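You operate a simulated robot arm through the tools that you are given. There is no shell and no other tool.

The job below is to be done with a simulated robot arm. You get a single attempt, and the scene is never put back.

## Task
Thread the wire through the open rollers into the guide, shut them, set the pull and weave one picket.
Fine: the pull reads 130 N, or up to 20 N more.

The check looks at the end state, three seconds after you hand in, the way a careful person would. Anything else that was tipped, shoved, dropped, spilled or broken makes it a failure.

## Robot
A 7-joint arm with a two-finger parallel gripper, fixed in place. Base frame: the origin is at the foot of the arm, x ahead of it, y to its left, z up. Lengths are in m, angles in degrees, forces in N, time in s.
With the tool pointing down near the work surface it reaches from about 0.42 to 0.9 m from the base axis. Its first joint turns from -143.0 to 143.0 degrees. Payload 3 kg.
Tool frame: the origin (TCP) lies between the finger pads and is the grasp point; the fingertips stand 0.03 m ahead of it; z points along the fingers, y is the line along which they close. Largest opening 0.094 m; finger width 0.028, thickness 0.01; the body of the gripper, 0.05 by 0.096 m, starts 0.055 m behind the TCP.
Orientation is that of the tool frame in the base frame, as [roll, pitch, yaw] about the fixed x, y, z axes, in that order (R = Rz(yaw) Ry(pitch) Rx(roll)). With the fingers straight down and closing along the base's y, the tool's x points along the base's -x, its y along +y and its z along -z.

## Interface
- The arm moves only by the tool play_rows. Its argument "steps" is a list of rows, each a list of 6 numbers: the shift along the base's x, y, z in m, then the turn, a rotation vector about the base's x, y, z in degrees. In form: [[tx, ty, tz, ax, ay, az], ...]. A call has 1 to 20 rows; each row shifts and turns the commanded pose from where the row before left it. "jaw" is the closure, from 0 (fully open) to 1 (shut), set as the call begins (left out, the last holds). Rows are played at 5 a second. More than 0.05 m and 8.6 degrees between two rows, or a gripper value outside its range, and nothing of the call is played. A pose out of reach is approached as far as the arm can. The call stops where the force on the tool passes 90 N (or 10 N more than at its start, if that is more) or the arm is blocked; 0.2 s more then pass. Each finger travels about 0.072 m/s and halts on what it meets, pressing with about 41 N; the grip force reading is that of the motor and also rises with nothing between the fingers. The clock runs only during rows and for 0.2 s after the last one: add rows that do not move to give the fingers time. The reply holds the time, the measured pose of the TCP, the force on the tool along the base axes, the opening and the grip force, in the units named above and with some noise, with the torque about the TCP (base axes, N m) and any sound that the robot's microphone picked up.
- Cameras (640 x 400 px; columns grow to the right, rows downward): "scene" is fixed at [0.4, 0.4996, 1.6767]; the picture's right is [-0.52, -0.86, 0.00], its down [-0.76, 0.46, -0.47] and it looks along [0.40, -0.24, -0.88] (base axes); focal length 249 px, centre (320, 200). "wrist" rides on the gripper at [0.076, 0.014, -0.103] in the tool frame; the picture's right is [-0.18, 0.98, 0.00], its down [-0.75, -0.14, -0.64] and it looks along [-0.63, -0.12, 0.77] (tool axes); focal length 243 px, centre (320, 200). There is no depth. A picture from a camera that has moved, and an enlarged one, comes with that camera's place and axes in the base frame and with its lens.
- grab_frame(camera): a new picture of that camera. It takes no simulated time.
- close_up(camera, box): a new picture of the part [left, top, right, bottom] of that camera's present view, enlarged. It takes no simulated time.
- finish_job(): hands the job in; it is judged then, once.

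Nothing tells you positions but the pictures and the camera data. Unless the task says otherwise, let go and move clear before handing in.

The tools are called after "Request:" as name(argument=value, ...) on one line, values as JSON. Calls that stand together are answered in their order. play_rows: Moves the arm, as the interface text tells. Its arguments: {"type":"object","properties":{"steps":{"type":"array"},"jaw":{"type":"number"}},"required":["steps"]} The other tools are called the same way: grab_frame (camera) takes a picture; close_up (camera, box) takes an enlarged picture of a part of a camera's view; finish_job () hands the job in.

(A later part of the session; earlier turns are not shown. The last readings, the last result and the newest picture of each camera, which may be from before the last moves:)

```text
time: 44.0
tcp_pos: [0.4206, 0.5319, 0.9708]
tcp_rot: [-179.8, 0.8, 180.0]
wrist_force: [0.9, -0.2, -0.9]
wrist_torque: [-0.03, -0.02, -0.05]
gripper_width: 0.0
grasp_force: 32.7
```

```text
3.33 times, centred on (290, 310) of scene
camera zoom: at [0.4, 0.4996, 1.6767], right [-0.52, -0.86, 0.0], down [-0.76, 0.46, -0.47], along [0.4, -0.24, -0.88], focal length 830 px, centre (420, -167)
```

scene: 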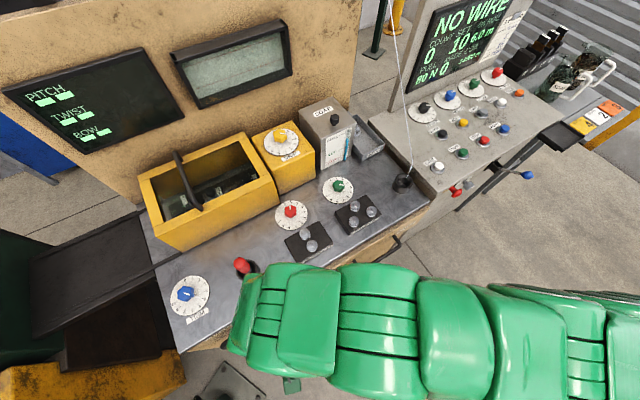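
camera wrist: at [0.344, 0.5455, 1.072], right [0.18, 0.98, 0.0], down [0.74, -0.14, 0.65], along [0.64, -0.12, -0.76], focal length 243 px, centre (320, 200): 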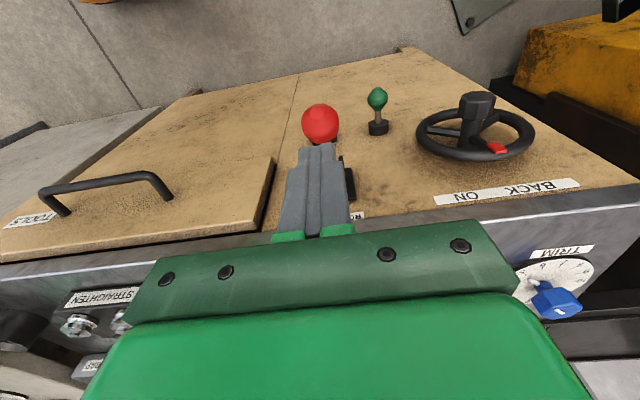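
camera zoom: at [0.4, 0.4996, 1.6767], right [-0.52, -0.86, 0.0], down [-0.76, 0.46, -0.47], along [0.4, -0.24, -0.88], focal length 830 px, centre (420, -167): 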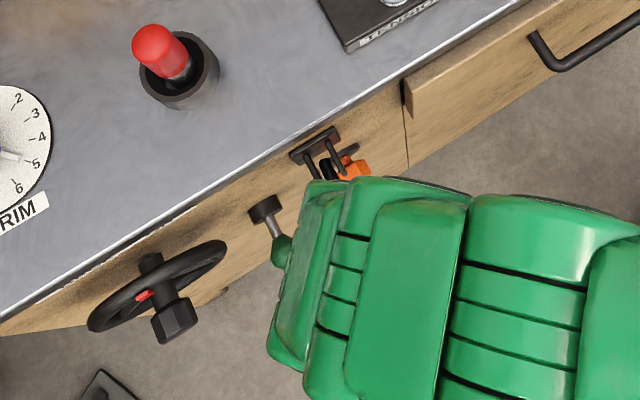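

The ball is right under the fingertips. I push straight down.

Request:
play_rows(steps=[[0, 0, -0.025, 0, 0, 0], [0, 0, -0.02, 0, 0, 0], [0, 0, -0.015, 0, 0, 0], [0, 0, -0.015, 0, 0, 0], [0, 0, -0.015, 0, 0, 0], [0, 0, 0, 0, 0, 0]])

Request:
grab_frame(camera="wrist")

```text
time: 45.4
tcp_pos: [0.4225, 0.5281, 0.8808]
tcp_rot: [-179.8, 0.7, 180.0]
wrist_force: [0.9, -0.6, 1.6]
wrist_torque: [-0.03, 0.01, 0.03]
gripper_width: 0.0
grasp_force: 33.7
```

```text
taken
camera wrist: at [0.3445, 0.5428, 0.9815], right [0.18, 0.98, 0.0], down [0.74, -0.14, 0.65], along [0.64, -0.12, -0.76], focal length 243 px, centre (320, 200)
```

wrist: 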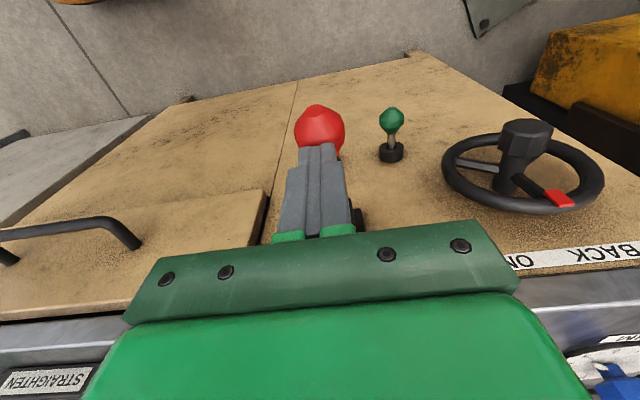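

The lever moves down easily with the fingers. I keep pushing.

Request:
play_rows(steps=[[0, 0, -0.015, 0, 0, 0], [0, 0, -0.015, 0, 0, 0], [0, 0, -0.015, 0, 0, 0], [0, 0, -0.015, 0, 0, 0], [0, 0, -0.015, 0, 0, 0], [0, 0, -0.01, 0, 0, 0], [0, 0, 0, 0, 0, 0]])

Request:
grab_frame(camera="wrist")

Request:
grab_frame(camera="scene")

```text
time: 47.0
tcp_pos: [0.4227, 0.5299, 0.7949]
tcp_rot: [-179.8, 0.9, 179.9]
wrist_force: [0.3, 0.0, 0.3]
wrist_torque: [0.03, 0.01, 0.0]
gripper_width: 0.0003
grasp_force: 33.2
```

```text
taken
camera wrist: at [0.3447, 0.5445, 0.8969], right [0.18, 0.98, 0.0], down [0.74, -0.14, 0.65], along [0.64, -0.12, -0.76], focal length 243 px, centre (320, 200)
```

wrist: 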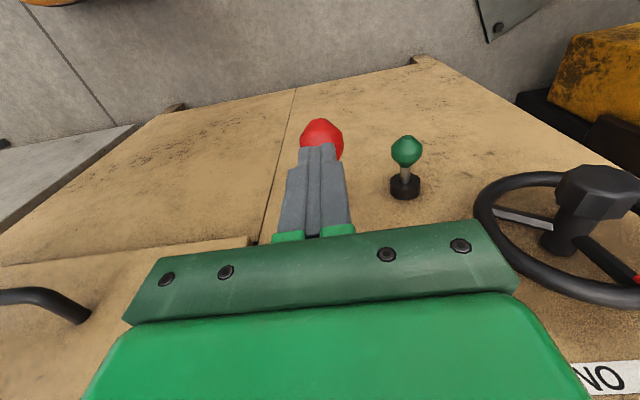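

```text
taken
```

scene: 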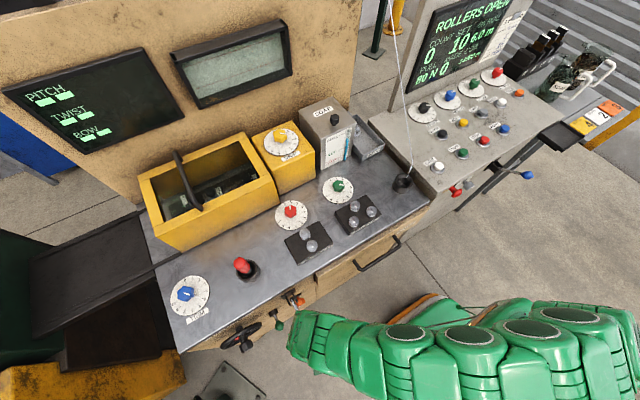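

The screen now reads "ROLLERS OPEN", so the wire is recognised in the guide. I keep pushing the lever down to its closed stop.

Request:
play_rows(steps=[[0, 0, -0.01, 0, 0, 0], [0, 0, -0.01, 0, 0, 0], [0, 0, -0.01, 0, 0, 0], [0, 0, -0.01, 0, 0, 0], [0, 0, 0, 0, 0, 0]])

Request:
close_up(camera="scene", box=[380, 0, 560, 112])

Request:
grab_frame(camera="wrist")

Request:
close_up(camera="scene", box=[230, 180, 430, 340])

```text
time: 47.8
tcp_pos: [0.4227, 0.5328, 0.778]
tcp_rot: [180.0, 1.1, 180.0]
wrist_force: [-12.4, -10.9, 37.0]
wrist_torque: [-0.36, -0.17, -0.2]
gripper_width: 0.0001
grasp_force: 33.9
stopped in row 3: the force on the tool passed its limit at 125 N (the readings are from after the stop); the commanded pose is now the measured one
```

```text
3.56 times, centred on (470, 56) of scene
camera zoom: at [0.4, 0.4996, 1.6767], right [-0.52, -0.86, 0.0], down [-0.76, 0.46, -0.47], along [0.4, -0.24, -0.88], focal length 885 px, centre (-213, 712)
```

zoom: 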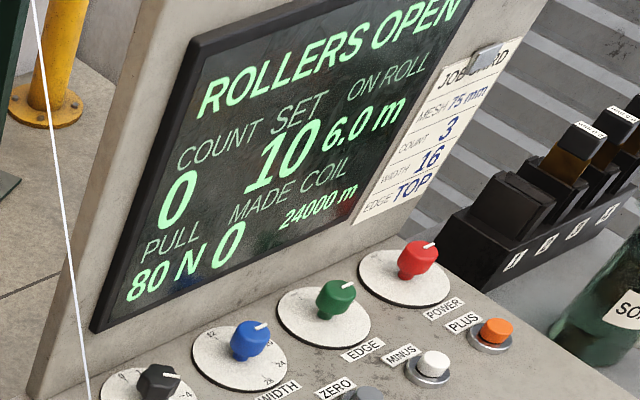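

```text
taken
camera wrist: at [0.3449, 0.546, 0.879], right [0.18, 0.98, 0.0], down [0.74, -0.14, 0.66], along [0.65, -0.12, -0.76], focal length 243 px, centre (320, 200)
```

wrist: 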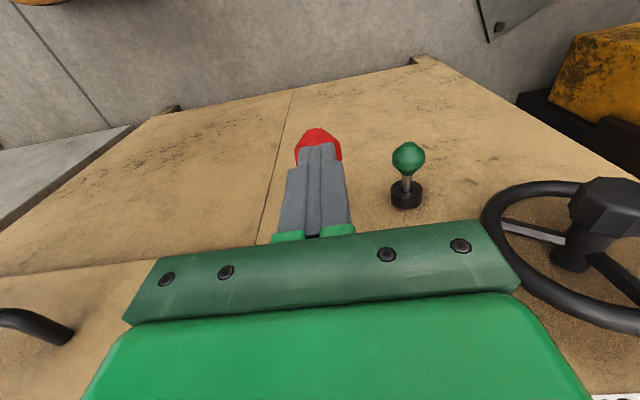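

```text
2.50 times, centred on (330, 260) of scene
camera zoom: at [0.4, 0.4996, 1.6767], right [-0.52, -0.86, 0.0], down [-0.76, 0.46, -0.47], along [0.4, -0.24, -0.88], focal length 622 px, centre (295, 50)
```

zoom: 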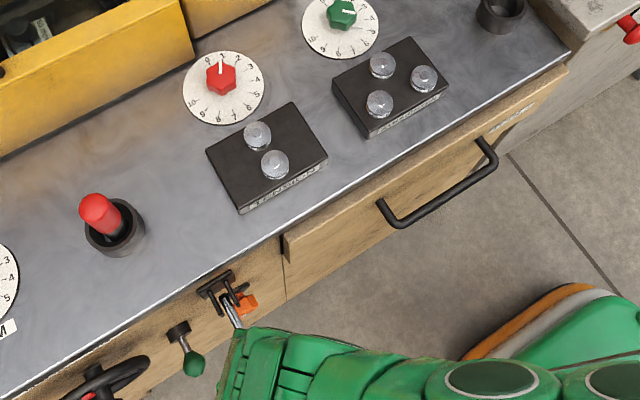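

A firm stop was met. I back off upward and see where the lever rests and what the screen says.

Request:
play_rows(steps=[[0, 0, 0.02, 0, 0, 0], [0, 0, 0.03, 0, 0, 0], [0, 0, 0.04, 0, 0, 0], [0, 0, 0.04, 0, 0, 0], [0, 0, 0.04, 0, 0, 0], [0, 0, 0, 0, 0, 0]])

Request:
grab_frame(camera="wrist")

Request:
grab_frame(camera="scene")

Request:
close_up(camera="wrist", box=[240, 40, 440, 200])

```text
time: 49.2
tcp_pos: [0.4242, 0.5316, 0.9465]
tcp_rot: [-180.0, 1.0, 180.0]
wrist_force: [0.0, 0.0, 0.3]
wrist_torque: [-0.01, 0.01, -0.01]
gripper_width: 0.0
grasp_force: 32.8
```

```text
taken
camera wrist: at [0.3468, 0.5457, 1.0484], right [0.18, 0.98, 0.0], down [0.74, -0.14, 0.66], along [0.64, -0.12, -0.76], focal length 243 px, centre (320, 200)
```

wrist: 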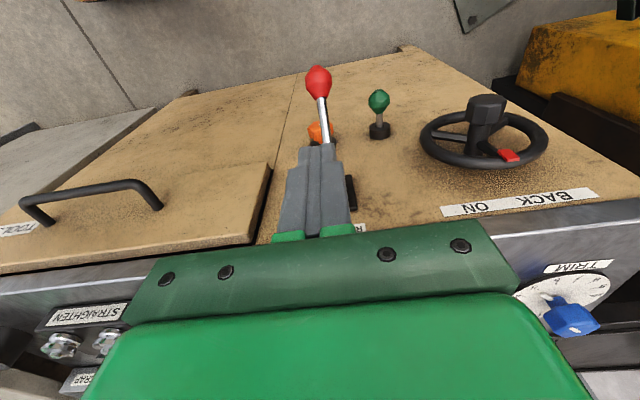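

```text
taken
```

scene: 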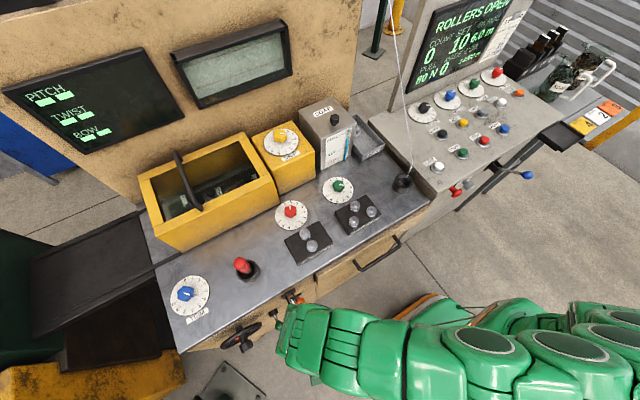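

```text
2.50 times, centred on (340, 120) of wrist
camera zoom: at [0.3468, 0.5457, 1.0484], right [0.18, 0.98, 0.0], down [0.74, -0.14, 0.66], along [0.64, -0.12, -0.76], focal length 606 px, centre (270, 400)
```

zoom: 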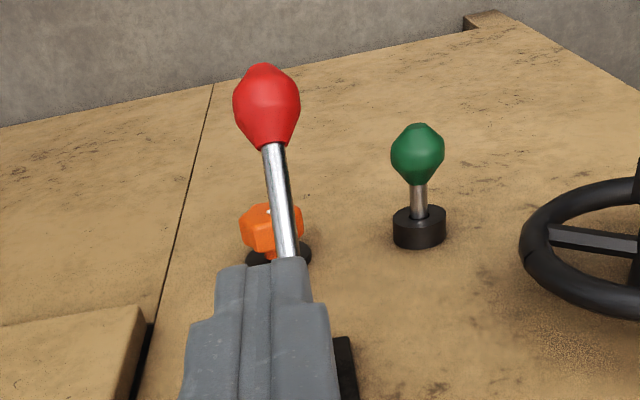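

The lever now rests fully down but the screen still says "ROLLERS OPEN". I compare the rollers and screen closely.

Request:
close_up(camera="scene", box=[270, 190, 390, 265])

Request:
close_up(camera="scene", box=[220, 245, 270, 290])

Request:
close_up(camera="scene", box=[385, 130, 435, 195])

Request:
close_up(camera="scene", box=[380, 0, 560, 112])

```text
5.33 times, centred on (330, 228) of scene
camera zoom: at [0.4, 0.4996, 1.6767], right [-0.52, -0.86, 0.0], down [-0.76, 0.46, -0.47], along [0.4, -0.24, -0.88], focal length 1328 px, centre (267, 53)
```

zoom: 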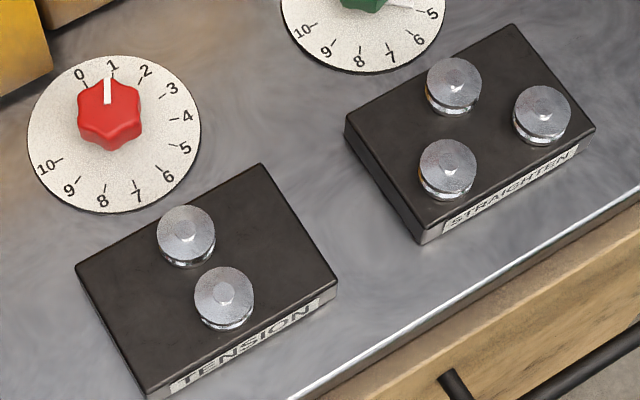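

```text
8.89 times, centred on (245, 268) of scene
camera zoom: at [0.4, 0.4996, 1.6767], right [-0.52, -0.86, 0.0], down [-0.76, 0.46, -0.47], along [0.4, -0.24, -0.88], focal length 2214 px, centre (987, -400)
```

zoom: 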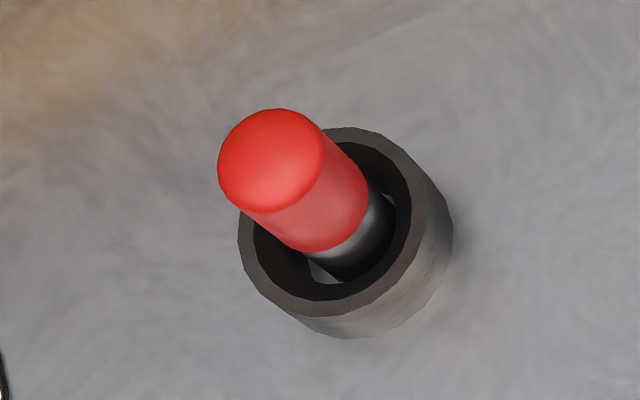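

```text
6.15 times, centred on (410, 162) of scene
camera zoom: at [0.4, 0.4996, 1.6767], right [-0.52, -0.86, 0.0], down [-0.76, 0.46, -0.47], along [0.4, -0.24, -0.88], focal length 1532 px, centre (-234, 431)
```

zoom: 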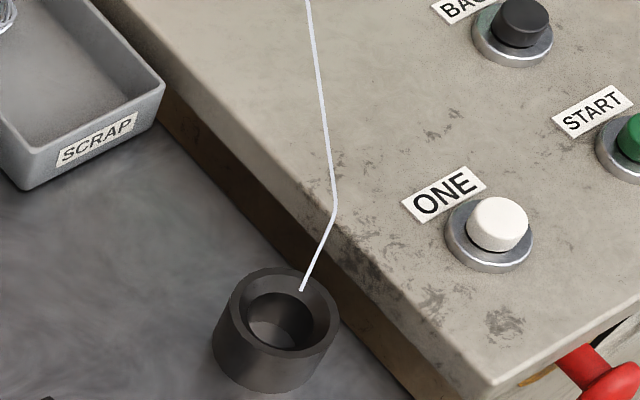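

```text
3.56 times, centred on (470, 56) of scene
camera zoom: at [0.4, 0.4996, 1.6767], right [-0.52, -0.86, 0.0], down [-0.76, 0.46, -0.47], along [0.4, -0.24, -0.88], focal length 885 px, centre (-213, 712)
```

zoom: 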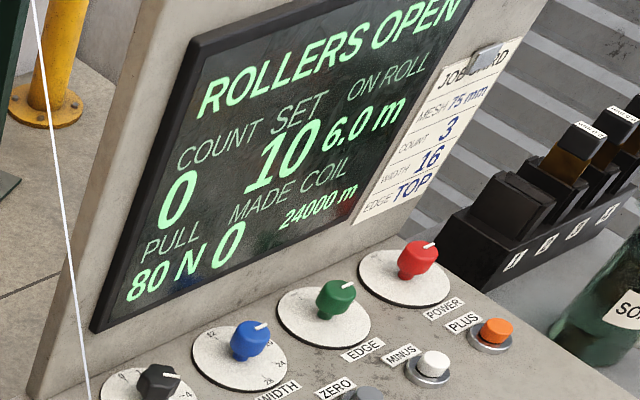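

The message only changed as the lever went down, so down may be "open" and up "shut". The wire is accepted; I'll grip the ball and lift the lever back up while watching the screen.

Request:
play_rows(steps=[[0, 0, 0, 0, 0, 0], [0.003, -0.001, 0, 0, 0, 0], [0, 0, 0, 0, 0, 0], [0, 0, -0.03, 0, 0, 0], [0, 0, -0.03, 0, 0, 0], [0, 0, -0.03, 0, 0, 0], [0, 0, -0.03, 0, 0, 0], [0, 0, 0, 0, 0, 0]], jaw=0.15)

Request:
grab_frame(camera="wrist")

```text
time: 51.0
tcp_pos: [0.4294, 0.5307, 0.825]
tcp_rot: [180.0, 1.0, 180.0]
wrist_force: [-0.3, -0.3, -0.8]
wrist_torque: [0.01, 0.01, 0.0]
gripper_width: 0.08
grasp_force: 0.1
```

```text
taken
camera wrist: at [0.3512, 0.5437, 0.9272], right [0.18, 0.98, 0.0], down [0.74, -0.14, 0.66], along [0.64, -0.12, -0.76], focal length 243 px, centre (320, 200)
```

wrist: 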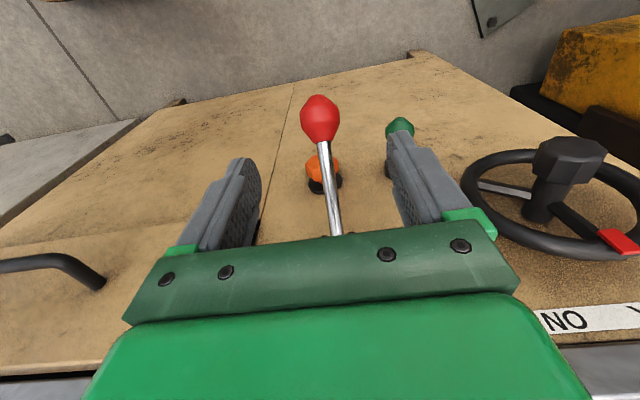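

Ball is at (0.428, 0.5295, 0.736). I descend around it and close.

Request:
play_rows(steps=[[0, -0.001, -0.03, 0, 0, 0], [0, 0, -0.03, 0, 0, 0], [0, 0, -0.026, 0, 0, 0], [0, 0, 0, 0, 0, 0]])

Request:
play_rows(steps=[[0, 0, 0, 0, 0, 0], [0, 0, 0, 0, 0, 0], [0, 0, 0, 0, 0, 0], [0, 0, 0, 0, 0, 0]], jaw=1.0)

Request:
grab_frame(camera="wrist")

```text
time: 52.0
tcp_pos: [0.4263, 0.5283, 0.7392]
tcp_rot: [-180.0, 1.0, -180.0]
wrist_force: [-0.2, 0.7, -0.7]
wrist_torque: [0.0, 0.0, -0.01]
gripper_width: 0.0801
grasp_force: 0.0
```

```text
time: 53.0
tcp_pos: [0.426, 0.5294, 0.7395]
tcp_rot: [179.9, 1.0, 179.9]
wrist_force: [0.3, 18.0, -5.6]
wrist_torque: [0.14, 0.05, 0.1]
gripper_width: 0.0324
grasp_force: 45.0
```

```text
taken
camera wrist: at [0.3484, 0.5435, 0.841], right [0.18, 0.98, 0.0], down [0.74, -0.14, 0.66], along [0.64, -0.12, -0.76], focal length 243 px, centre (320, 200)
```

wrist: 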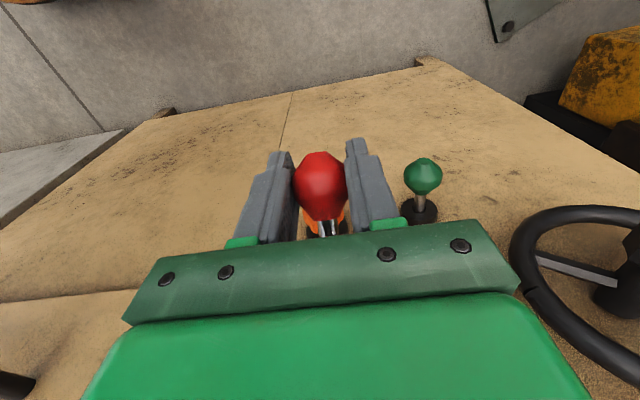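

The ball is gripped. I lift it along its arc.

Request:
play_rows(steps=[[-0.005, 0.001, 0.011, 0, 0, 0], [-0.005, 0, 0.011, 0, 0, 0], [-0.003, 0, 0.012, 0, 0, 0], [-0.003, 0, 0.012, 0, 0, 0], [-0.002, 0, 0.024, 0, 0, 0], [0.002, 0, 0.024, 0, 0, 0], [0.006, 0, 0.024, 0, 0, 0], [0.004, 0, 0.01, 0, 0, 0], [0, 0, 0, 0, 0, 0]])

Request:
close_up(camera="scene", box=[380, 0, 560, 112])

Request:
grab_frame(camera="wrist")

```text
time: 55.0
tcp_pos: [0.421, 0.5313, 0.8692]
tcp_rot: [-180.0, 1.0, -179.9]
wrist_force: [-8.5, -20.2, -2.2]
wrist_torque: [-0.42, 1.04, -0.13]
gripper_width: 0.0321
grasp_force: 45.3
```

```text
3.56 times, centred on (470, 56) of scene
camera zoom: at [0.4, 0.4996, 1.6767], right [-0.52, -0.86, 0.0], down [-0.76, 0.46, -0.47], along [0.4, -0.24, -0.88], focal length 885 px, centre (-213, 712)
```

zoom: 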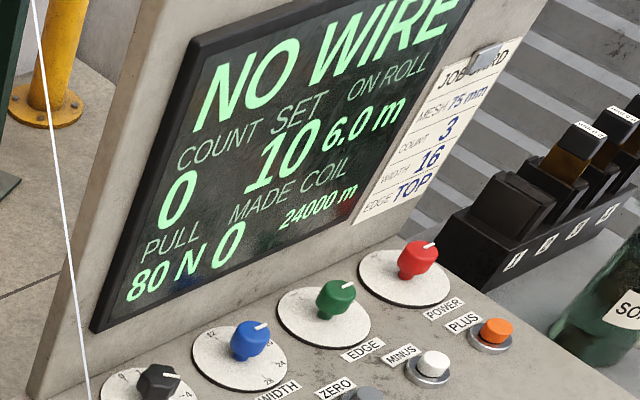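

```text
taken
camera wrist: at [0.3427, 0.5438, 0.9701], right [0.18, 0.98, 0.0], down [0.74, -0.14, 0.66], along [0.64, -0.12, -0.76], focal length 243 px, centre (320, 200)
```

wrist: 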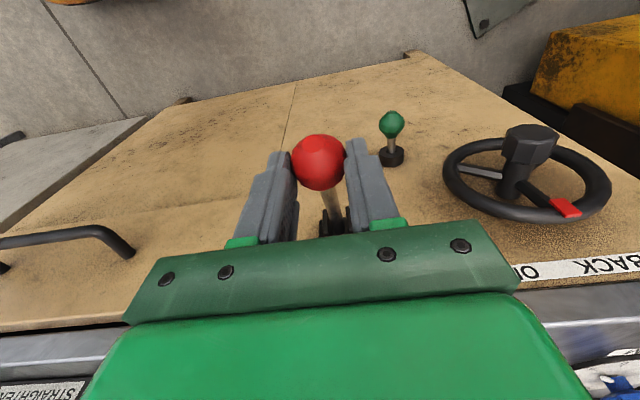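

So up = shut and down = open: I had threaded with shut rollers, which is not accepted. I'll put the lever down (open) again, then redo the threading through the open rollers.

Request:
play_rows(steps=[[-0.004, 0, -0.012, 0, 0, 0], [-0.005, 0, -0.024, 0, 0, 0], [-0.002, 0, -0.024, 0, 0, 0], [0.002, 0, -0.024, 0, 0, 0], [0.006, 0, -0.024, 0, 0, 0], [0.008, 0, -0.018, 0, 0, 0], [0.002, 0, -0.005, 0, 0, 0], [0, 0, 0, 0, 0, 0]])

Request:
close_up(camera="scene", box=[380, 0, 560, 112])

```text
time: 56.7
tcp_pos: [0.425, 0.5302, 0.7371]
tcp_rot: [-179.7, 0.9, 179.8]
wrist_force: [-10.4, -11.9, 31.7]
wrist_torque: [-0.22, -0.09, -0.27]
gripper_width: 0.0326
grasp_force: 45.3
stopped in row 8: the force on the tool passed its limit at 91 N (the readings are from after the stop); the commanded pose is now the measured one
```

```text
3.56 times, centred on (470, 56) of scene
camera zoom: at [0.4, 0.4996, 1.6767], right [-0.52, -0.86, 0.0], down [-0.76, 0.46, -0.47], along [0.4, -0.24, -0.88], focal length 885 px, centre (-213, 712)
```

zoom: 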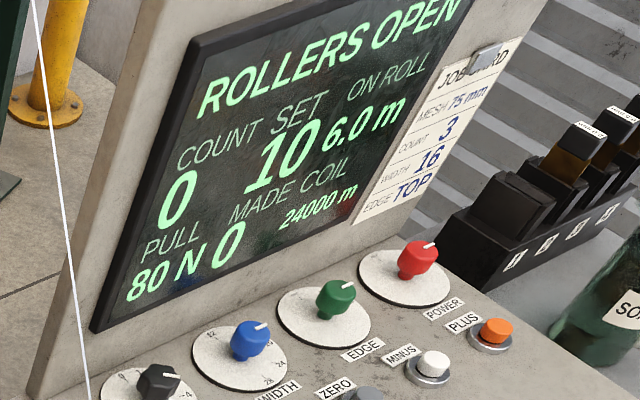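

Rollers are open again. I release the ball, rise, and go back to the lead standing in the guide.

Request:
play_rows(steps=[[0, 0, 0.002, 0, 0, 0], [0, 0, 0, 0, 0, 0], [0, 0, 0, 0, 0, 0], [0, 0, 0, 0, 0, 0], [0, 0, 0.03, 0, 0, 0], [0, 0, 0.04, 0, 0, 0], [0, 0, 0.045, 0, 0, 0], [0, 0, 0.045, 0, 0, 0], [0, 0, 0.045, 0, 0, 0], [0, 0, 0.045, 0, 0, 0], [0, 0, 0.045, 0, 0, 0], [0, 0, 0.045, 0, 0, 0], [0.03, 0.01, 0.025, 0, 0, 0], [0.04, 0.01, 0, 0, 0, 0], [0.04, 0.01, -0.01, 0, 0, 0], [0, 0, 0, 0, 0, 0]], jaw=0.0)

Request:
grab_frame(camera="wrist")

Request:
grab_frame(camera="scene")

```text
time: 60.1
tcp_pos: [0.5406, 0.56, 1.0941]
tcp_rot: [-179.8, 1.0, 179.8]
wrist_force: [0.4, -0.3, 0.8]
wrist_torque: [-0.02, 0.0, 0.0]
gripper_width: 0.0942
grasp_force: 0.1
```

```text
taken
camera wrist: at [0.4628, 0.5738, 1.1958], right [0.19, 0.98, 0.0], down [0.74, -0.14, 0.65], along [0.64, -0.12, -0.76], focal length 243 px, centre (320, 200)
```

wrist: 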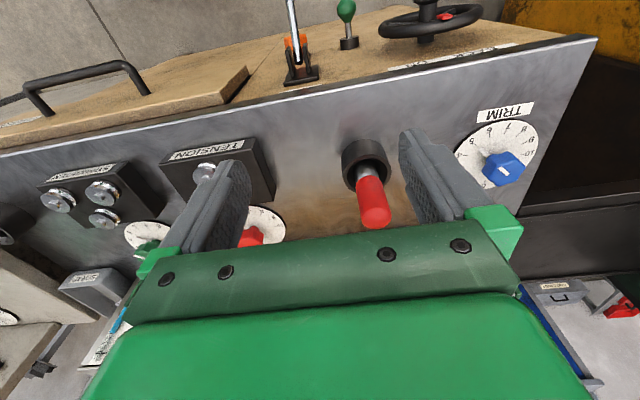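

```text
taken
```

scene: 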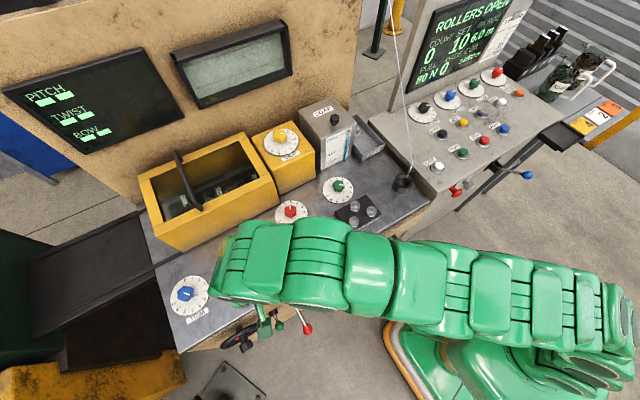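

The lead's top is at about (0.639, 0.596). I approach with the same slight tilt, fingers open.

Request:
play_rows(steps=[[0.035, 0.017, 0, 2.2, -2.2, 0], [0.033, 0.016, -0.02, 0, 0, 0], [0.01, 0.002, -0.013, 0, 0, 0], [0.006, 0.001, -0.015, 0, 0, 0], [0.006, 0.0, -0.013, 0, 0, 0], [0.004, 0.0, -0.013, 0, 0, 0], [0.002, 0, -0.011, 0, 0, 0], [0, 0, 0, 0, 0, 0], [0, 0, 0, 0, 0, 0]], jaw=0.2)

Request:
grab_frame(camera="wrist")

```text
time: 62.1
tcp_pos: [0.6322, 0.5956, 1.0101]
tcp_rot: [178.0, 3.1, 179.8]
wrist_force: [0.4, 0.1, -0.4]
wrist_torque: [0.0, -0.03, -0.02]
gripper_width: 0.0753
grasp_force: 0.1
```

```text
taken
camera wrist: at [0.5508, 0.6065, 1.1086], right [0.19, 0.98, 0.04], down [0.72, -0.17, 0.68], along [0.67, -0.09, -0.74], focal length 243 px, centre (320, 200)
```

wrist: 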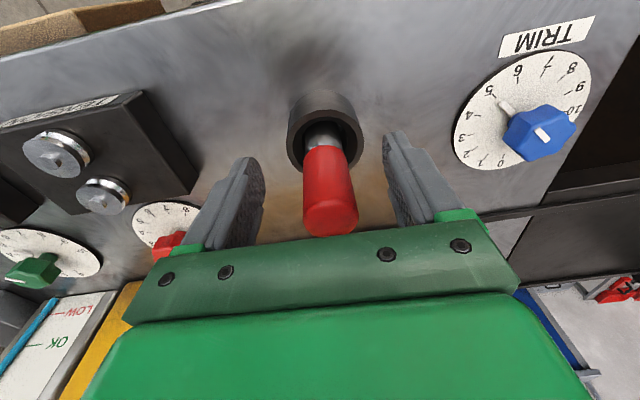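

Straddled. Small correction, then close.

Request:
play_rows(steps=[[0.005, 0.001, -0.004, 0, 0, 0], [0, 0, 0, 0, 0, 0]])

Request:
play_rows(steps=[[0, 0, 0, 0, 0, 0], [0, 0, 0, 0, 0, 0], [0, 0, 0, 0, 0, 0], [0, 0, 0, 0, 0, 0]], jaw=1.0)

Request:
grab_frame(camera="wrist")

```text
time: 62.7
tcp_pos: [0.6373, 0.5971, 1.0067]
tcp_rot: [178.0, 3.1, 179.8]
wrist_force: [0.0, -0.3, 0.3]
wrist_torque: [-0.01, 0.01, -0.01]
gripper_width: 0.0751
grasp_force: 0.0
```

```text
time: 63.7
tcp_pos: [0.6376, 0.5966, 1.0067]
tcp_rot: [178.1, 3.0, 179.8]
wrist_force: [0.0, -1.1, 2.3]
wrist_torque: [-0.14, 0.0, 0.01]
gripper_width: 0.0343
grasp_force: 41.4
```

```text
taken
camera wrist: at [0.5564, 0.6077, 1.105], right [0.19, 0.98, 0.04], down [0.72, -0.17, 0.68], along [0.67, -0.09, -0.74], focal length 243 px, centre (320, 200)
```

wrist: 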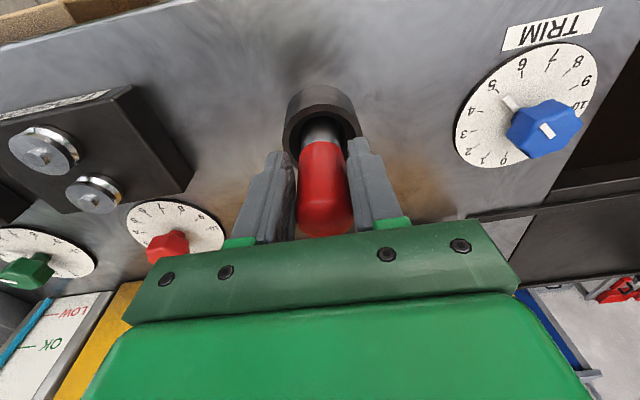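

Gripped. I extract it with the reverse of the insertion motion.

Request:
play_rows(steps=[[-0.001, -0.001, 0.008, 0.6, -0.6, 0], [-0.0022, -0.002, 0.009, 1.14, -1.22, 0], [-0.0022, -0.002, 0.009, 1.14, -1.22, 0], [-0.0022, -0.002, 0.009, 1.14, -1.22, 0], [-0.001, -0.001, 0.012, 0, 0, 0], [0, 0, 0.012, 0, 0, 0], [0, 0, 0.012, 0, 0, 0], [0, -0.03, 0, 0, 0, 0], [0, -0.04, 0, 0, 0, 0], [0, 0, 0, 0, 0, 0]])

Request:
grab_frame(camera="wrist")

Request:
grab_frame(camera="scene")

```text
time: 65.9
tcp_pos: [0.6256, 0.5214, 1.077]
tcp_rot: [174.0, 7.3, 179.4]
wrist_force: [0.0, -0.3, -1.1]
wrist_torque: [0.01, 0.02, 0.01]
gripper_width: 0.0345
grasp_force: 41.1
```

```text
taken
camera wrist: at [0.5363, 0.5249, 1.1707], right [0.18, 0.98, 0.13], down [0.67, -0.21, 0.71], along [0.72, -0.04, -0.69], focal length 243 px, centre (320, 200)
```

wrist: 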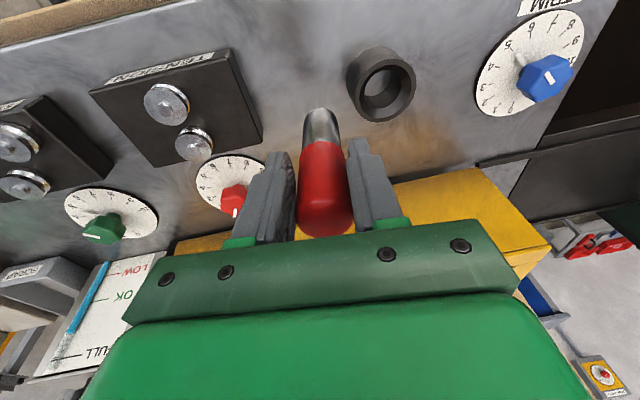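

```text
taken
```

scene: 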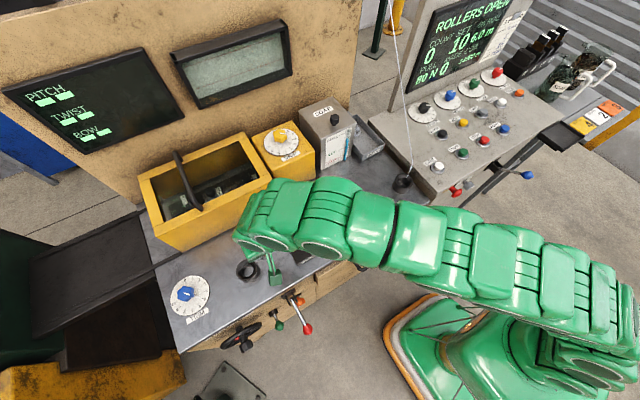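

Rollers are open per the screen, and I hold the lead again. I bring it back over its holder (where the wire end is) to start the threading properly.

Request:
play_rows(steps=[[0.008, -0.03, 0.005, -3.1, 3.4, 0], [0.008, -0.03, 0.005, -3.1, 3.4, 0], [0, -0.045, 0, 0, 0, 0], [0, -0.045, 0, 0, 0, 0], [0, -0.045, 0, 0, 0, 0], [0, -0.045, 0, 0, 0, 0], [0, -0.045, 0, 0, 0, 0], [0, -0.045, 0, 0, 0, 0], [0, -0.045, 0, 0, 0, 0], [0, -0.045, 0, 0, 0, 0], [0, -0.045, 0, 0, 0, 0], [0, -0.04, 0, 0, 0, 0], [0, -0.01, 0, 0, 0, 0], [0, 0, 0, 0, 0, 0], [0, 0, 0, 0, 0, 0]])

Request:
grab_frame(camera="wrist")

Request:
close_up(camera="scene", box=[370, 120, 450, 210])

```text
time: 69.1
tcp_pos: [0.6437, 0.0042, 1.0888]
tcp_rot: [-179.8, 0.5, 180.0]
wrist_force: [0.0, 0.8, -2.4]
wrist_torque: [0.03, 0.03, -0.01]
gripper_width: 0.0346
grasp_force: 41.0
```

```text
taken
camera wrist: at [0.5681, 0.019, 1.189], right [0.19, 0.98, 0.0], down [0.75, -0.14, 0.65], along [0.64, -0.12, -0.76], focal length 243 px, centre (320, 200)
```

wrist: 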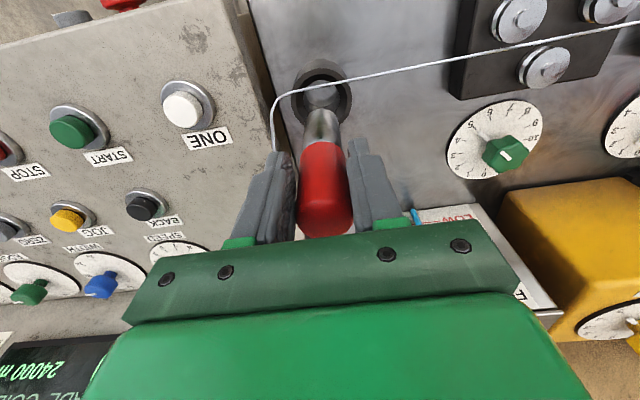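

```text
4.44 times, centred on (410, 165) of scene
camera zoom: at [0.4, 0.4996, 1.6767], right [-0.52, -0.86, 0.0], down [-0.76, 0.46, -0.47], along [0.4, -0.24, -0.88], focal length 1107 px, centre (-80, 356)
```

zoom: 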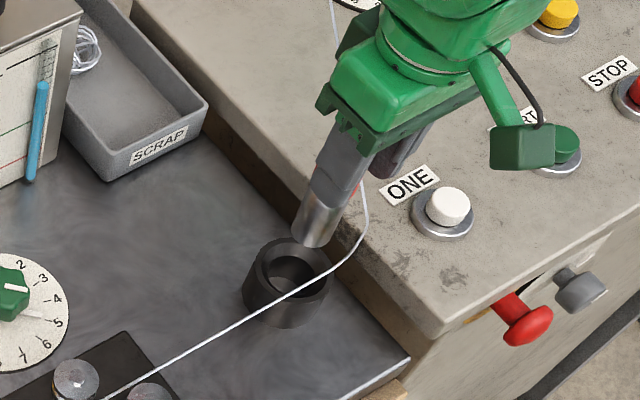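

The wire now runs across the table through the roller blocks. I check the whole picture.

Request:
grab_frame(camera="scene")

Request:
close_up(camera="scene", box=[220, 170, 420, 300])

Request:
close_up(camera="scene", box=[380, 0, 560, 112])

Request:
close_up(camera="wrist", box=[240, 40, 400, 240])

```text
taken
```

scene: 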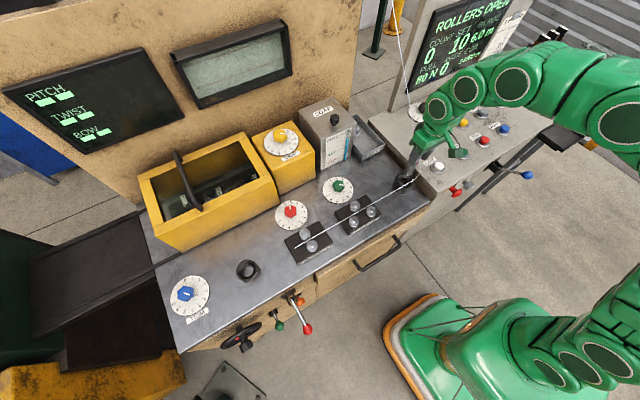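

```text
3.08 times, centred on (320, 235) of scene
camera zoom: at [0.4, 0.4996, 1.6767], right [-0.52, -0.86, 0.0], down [-0.76, 0.46, -0.47], along [0.4, -0.24, -0.88], focal length 766 px, centre (320, 92)
```

zoom: 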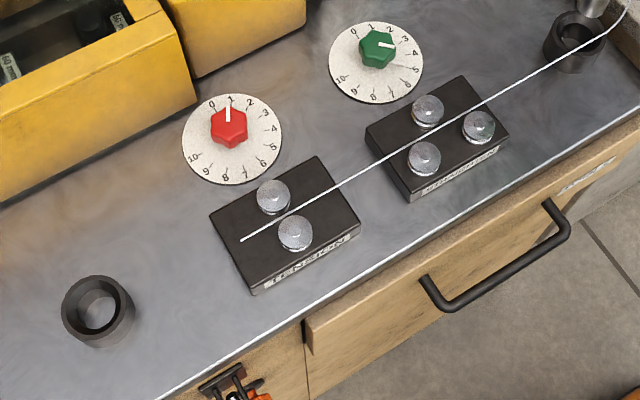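

```text
3.56 times, centred on (470, 56) of scene
camera zoom: at [0.4, 0.4996, 1.6767], right [-0.52, -0.86, 0.0], down [-0.76, 0.46, -0.47], along [0.4, -0.24, -0.88], focal length 885 px, centre (-213, 712)
```

zoom: 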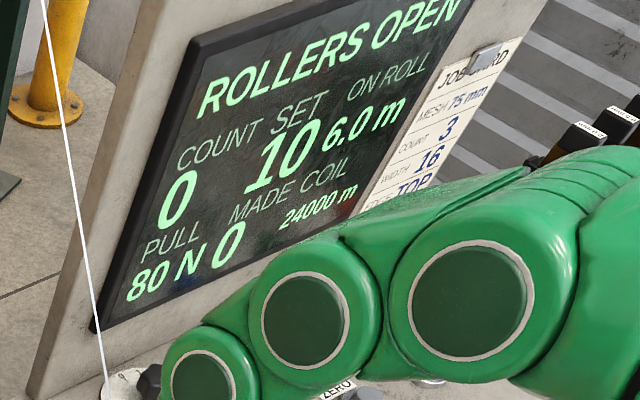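

```text
2.00 times, centred on (320, 140) of wrist
camera zoom: at [0.5681, 0.019, 1.189], right [0.19, 0.98, 0.0], down [0.75, -0.14, 0.65], along [0.64, -0.12, -0.76], focal length 485 px, centre (320, 320)
```

zoom: 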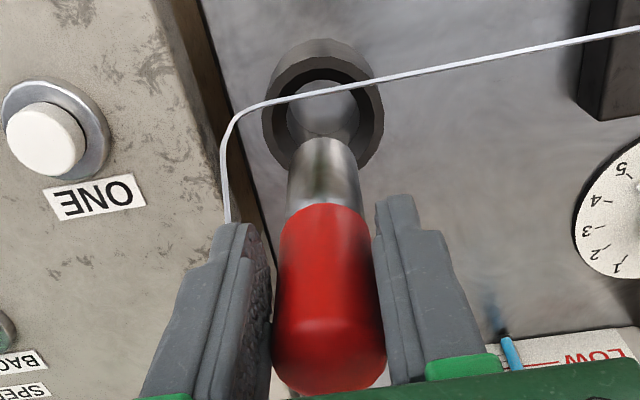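

The machine registers the wire progressively: it is now drawn through straightener and tension gaps, ending short of the guide. I run along the line again to the guide with the rollers open.

Request:
play_rows(steps=[[-0.002, 0.03, 0, 0, 0, 0], [-0.002, 0.03, -0.01, 0, 0, 0], [0, 0.03, -0.012, 0, 0, 0], [0, 0.03, 0, 0, 0, 0], [0, 0.03, 0, 0, 0, 0], [0, 0.03, 0, 0, 0, 0], [0, 0.03, 0, 0, 0, 0], [0, 0.03, 0, 0, 0, 0], [0, 0.03, 0, 0, 0, 0], [0, 0.03, 0, 0, 0, 0], [0, 0.03, 0, 0, 0, 0], [0, 0.03, 0, 0, 0, 0], [0, 0.03, 0, 0, 0, 0], [0, 0.03, 0, 0, 0, 0], [0, 0.03, 0, 0, 0, 0], [0, 0, 0, 0, 0, 0], [0, 0, 0, 0, 0, 0]])

Request:
grab_frame(camera="scene")

Request:
grab_frame(camera="wrist")

```text
time: 72.7
tcp_pos: [0.6405, 0.4574, 1.0649]
tcp_rot: [-179.9, 0.5, 179.7]
wrist_force: [-0.7, -0.1, -1.2]
wrist_torque: [0.03, 0.01, 0.0]
gripper_width: 0.0342
grasp_force: 40.9
```

```text
taken
```

scene: 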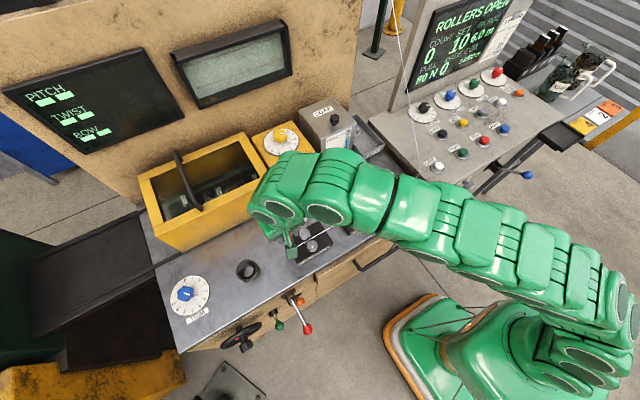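

```text
taken
camera wrist: at [0.565, 0.472, 1.167], right [0.19, 0.98, 0.0], down [0.75, -0.14, 0.65], along [0.64, -0.12, -0.76], focal length 243 px, centre (320, 200)
```

wrist: 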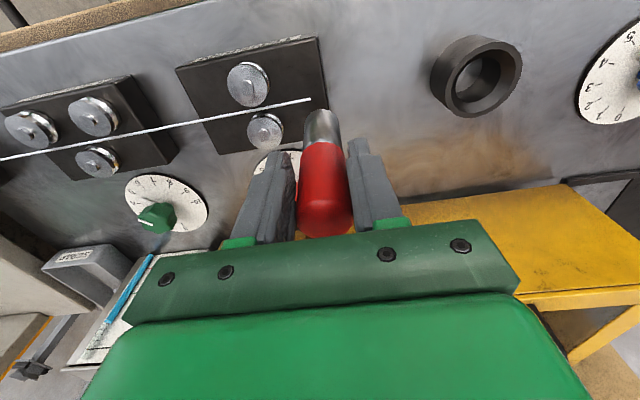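

The wire lies between the rollers, ending just past the tension block. Now the same tilted insertion into the guide.

Request:
play_rows(steps=[[0, 0.01, 0.005, 3.41, -3.66, 0], [0, 0.018, 0.003, 3.41, -3.66, 0], [-0.004, 0.035, 0, 0, 0, 0], [-0.003, 0.035, 0, 0, 0, 0], [-0.002, 0.02, 0, 0, 0, 0], [0, 0.01, 0, 0, 0, 0], [0, 0, 0, 0, 0, 0], [0, 0, 0, 0, 0, 0]])

Request:
close_up(camera="wrist", box=[250, 60, 410, 180])

Request:
grab_frame(camera="wrist")

```text
time: 74.5
tcp_pos: [0.6321, 0.5843, 1.0729]
tcp_rot: [173.3, 7.8, 179.3]
wrist_force: [-0.1, 0.5, -1.9]
wrist_torque: [0.0, 0.04, 0.01]
gripper_width: 0.0343
grasp_force: 40.5
```

```text
3.33 times, centred on (330, 120) of wrist
camera zoom: at [0.5432, 0.5873, 1.1657], right [0.18, 0.97, 0.14], down [0.66, -0.22, 0.72], along [0.73, -0.04, -0.68], focal length 809 px, centre (287, 467)
```

zoom: 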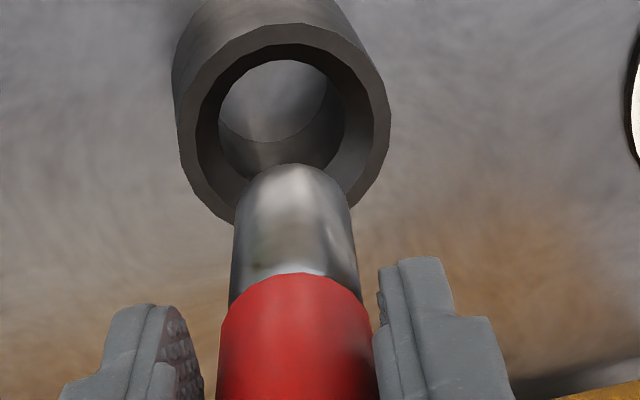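

```text
taken
camera wrist: at [0.5432, 0.5873, 1.1657], right [0.18, 0.97, 0.14], down [0.66, -0.22, 0.72], along [0.73, -0.04, -0.68], focal length 243 px, centre (320, 200)
```

wrist: 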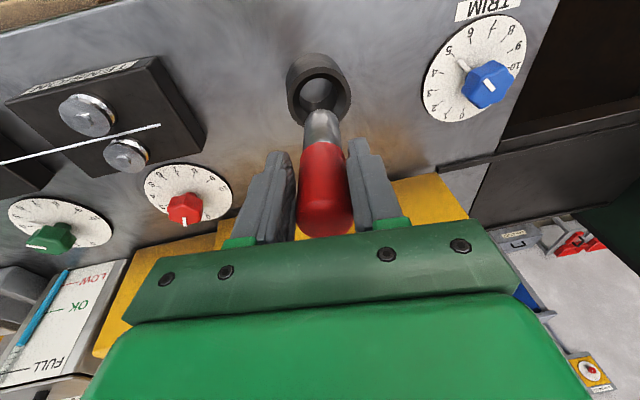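

The lead is held at a slightly different angle now. I get more views before lowering.

Request:
close_up(camera="scene", box=[210, 230, 290, 290])

Request:
close_up(camera="wrist", box=[220, 90, 420, 250])

```text
6.67 times, centred on (250, 260) of scene
camera zoom: at [0.4, 0.4996, 1.6767], right [-0.52, -0.86, 0.0], down [-0.76, 0.46, -0.47], along [0.4, -0.24, -0.88], focal length 1660 px, centre (787, -200)
```

zoom: 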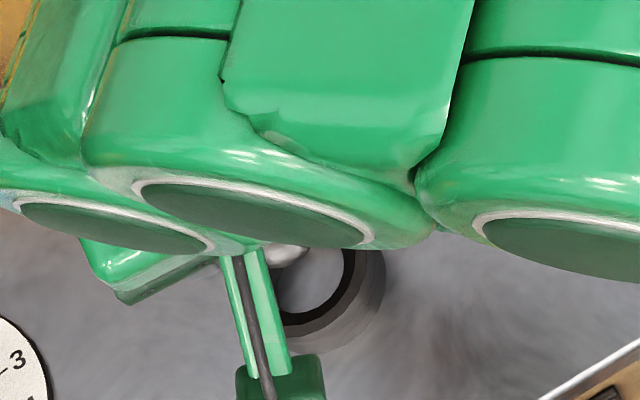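

```text
2.50 times, centred on (320, 170) of wrist
camera zoom: at [0.5432, 0.5873, 1.1657], right [0.18, 0.97, 0.14], down [0.66, -0.22, 0.72], along [0.73, -0.04, -0.68], focal length 606 px, centre (320, 275)
```

zoom: 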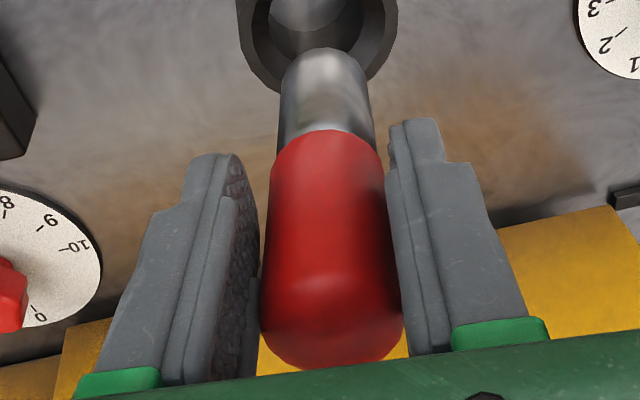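

The lead is held about 8 mm off-centre in the pads, so its bottom is at roughly (0.646, 0.5975) and the ring at (0.645, 0.600). I nudge +3 mm in y and lower.

Request:
play_rows(steps=[[-0.001, 0.003, -0.01, 0, 0, 0], [0, 0, -0.012, 0, 0, 0], [0, 0, -0.012, 0, 0, 0], [0, 0, 0, 0, 0, 0]])

Request:
close_up(camera="wrist", box=[250, 60, 410, 180])

```text
time: 75.5
tcp_pos: [0.6297, 0.5856, 1.0396]
tcp_rot: [173.4, 7.7, 179.4]
wrist_force: [-0.1, -0.5, -1.7]
wrist_torque: [0.0, 0.02, 0.03]
gripper_width: 0.0345
grasp_force: 41.0
```

```text
3.33 times, centred on (330, 120) of wrist
camera zoom: at [0.541, 0.5882, 1.1313], right [0.18, 0.97, 0.14], down [0.66, -0.22, 0.72], along [0.73, -0.04, -0.68], focal length 809 px, centre (287, 467)
```

zoom: 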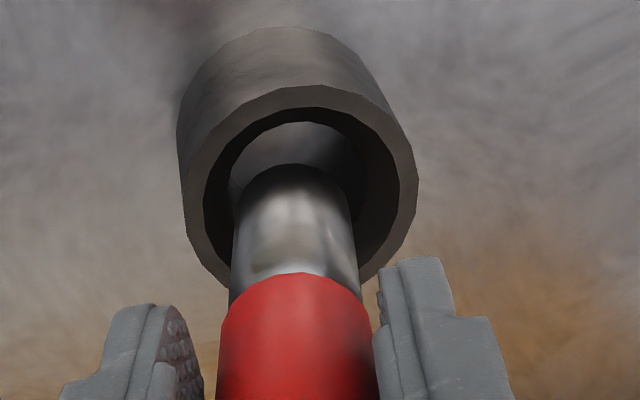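

It is entering the ring. I keep lowering while straightening.

Request:
play_rows(steps=[[0.001, 0.002, -0.009, -1.14, 1.22, 0], [0.0015, 0.002, -0.009, -1.14, 1.22, 0], [0.002, 0.002, -0.008, -1.14, 1.22, 0], [0, 0, 0, 0, 0, 0]])

Request:
close_up(camera="wrist", box=[250, 60, 410, 180])

```text
time: 76.5
tcp_pos: [0.6344, 0.5906, 1.0126]
tcp_rot: [176.7, 4.1, 179.7]
wrist_force: [-0.3, 0.3, -1.8]
wrist_torque: [0.0, 0.02, 0.02]
gripper_width: 0.0345
grasp_force: 40.9
```

```text
3.33 times, centred on (330, 120) of wrist
camera zoom: at [0.5519, 0.5998, 1.1093], right [0.18, 0.98, 0.07], down [0.71, -0.18, 0.69], along [0.68, -0.08, -0.72], focal length 809 px, centre (287, 467)
```

zoom: 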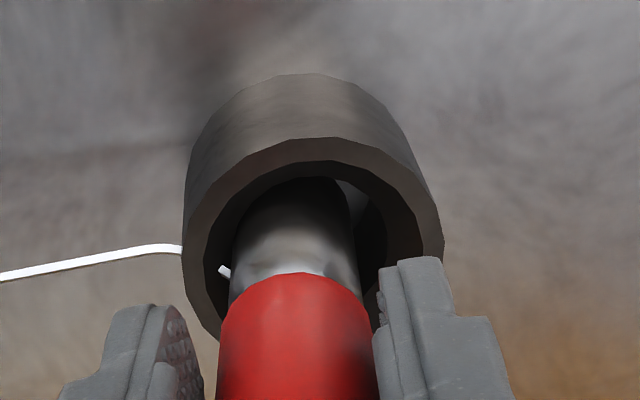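

The wire is now drawn all the way into the guide. I seat the lead the last few millimetres and check.

Request:
play_rows(steps=[[0.001, 0.002, -0.003, -0.5, 0.5, 0], [0, 0, -0.003, 0, 0, 0], [0, 0, 0, 0, 0, 0]])

Request:
grab_frame(camera="wrist")

Request:
grab_frame(camera="scene")

```text
time: 77.3
tcp_pos: [0.636, 0.5946, 1.0068]
tcp_rot: [177.4, 3.6, 179.7]
wrist_force: [1.0, -0.2, 3.1]
wrist_torque: [-0.03, -0.18, 0.02]
gripper_width: 0.0344
grasp_force: 41.0
```

```text
taken
camera wrist: at [0.5536, 0.6026, 1.1042], right [0.19, 0.98, 0.06], down [0.71, -0.17, 0.68], along [0.68, -0.09, -0.73], focal length 243 px, centre (320, 200)
```

wrist: 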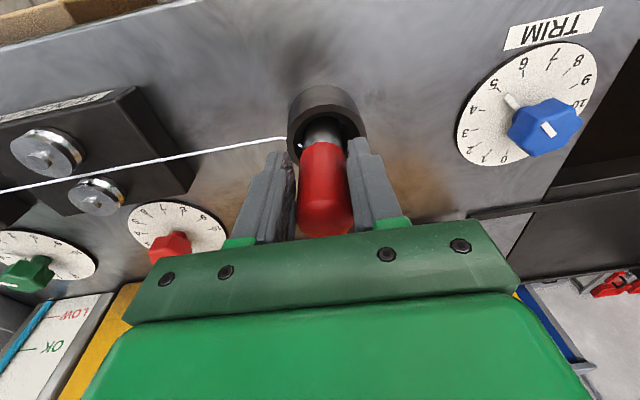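

```text
taken
```

scene: 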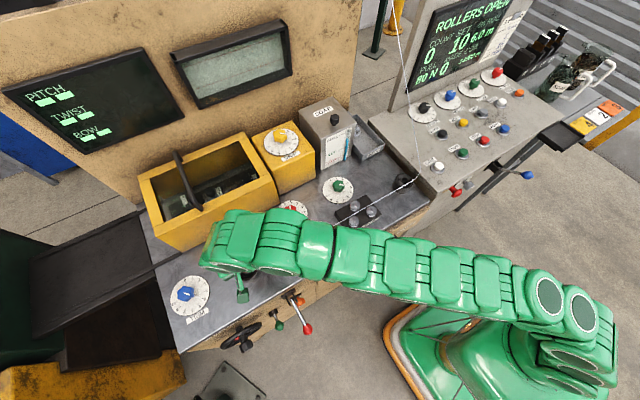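

The wire runs from holder through both roller sets into the guide. I release and back off as before.

Request:
play_rows(steps=[[0, 0, 0, 0, 0, 0], [0, 0, 0, 0, 0, 0], [0, 0, 0, 0, 0, 0], [0, 0, 0, 0, 0, 0]], jaw=0.3)

Request:
play_rows(steps=[[-0.004, -0.001, 0.013, 0, 0, 0], [-0.004, -0.001, 0.013, 0, 0, 0], [-0.005, -0.001, 0.013, 0, 0, 0], [-0.006, -0.001, 0.013, 0, 0, 0], [-0.01, -0.003, 0.013, 0, 0, 0], [-0.03, -0.01, 0.01, 0, 0, 0], [-0.04, -0.01, 0.02, -2.2, 2.5, 0], [-0.04, -0.01, 0.02, 0, 0, 0], [-0.04, -0.01, 0.02, 0, 0, 0], [0, 0, 0, 0, 0, 0]], jaw=0.0)

Request:
grab_frame(camera="scene")

Request:
grab_frame(camera="wrist")

```text
time: 78.3
tcp_pos: [0.6343, 0.5934, 1.0057]
tcp_rot: [177.4, 3.6, 179.7]
wrist_force: [0.5, -0.5, 0.2]
wrist_torque: [0.01, 0.01, 0.01]
gripper_width: 0.0658
grasp_force: 0.0
```

```text
time: 80.5
tcp_pos: [0.4569, 0.5463, 1.1392]
tcp_rot: [179.5, 1.2, 179.9]
wrist_force: [0.1, -0.1, -1.3]
wrist_torque: [-0.02, -0.01, -0.01]
gripper_width: 0.0941
grasp_force: 0.0
```

```text
taken
```

scene: 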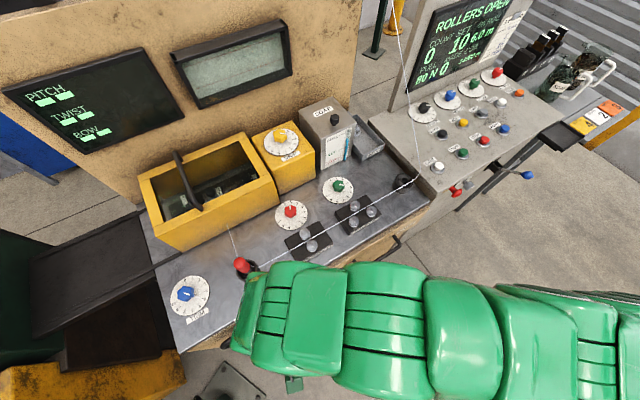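

```text
taken
camera wrist: at [0.379, 0.559, 1.2411], right [0.19, 0.98, 0.01], down [0.74, -0.15, 0.66], along [0.65, -0.11, -0.75], focal length 243 px, centre (320, 200)
```

wrist: 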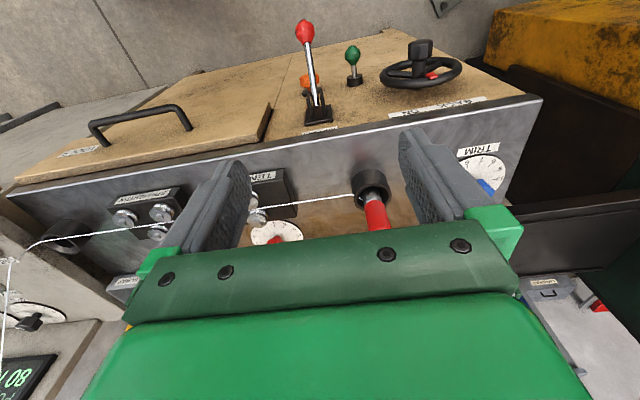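

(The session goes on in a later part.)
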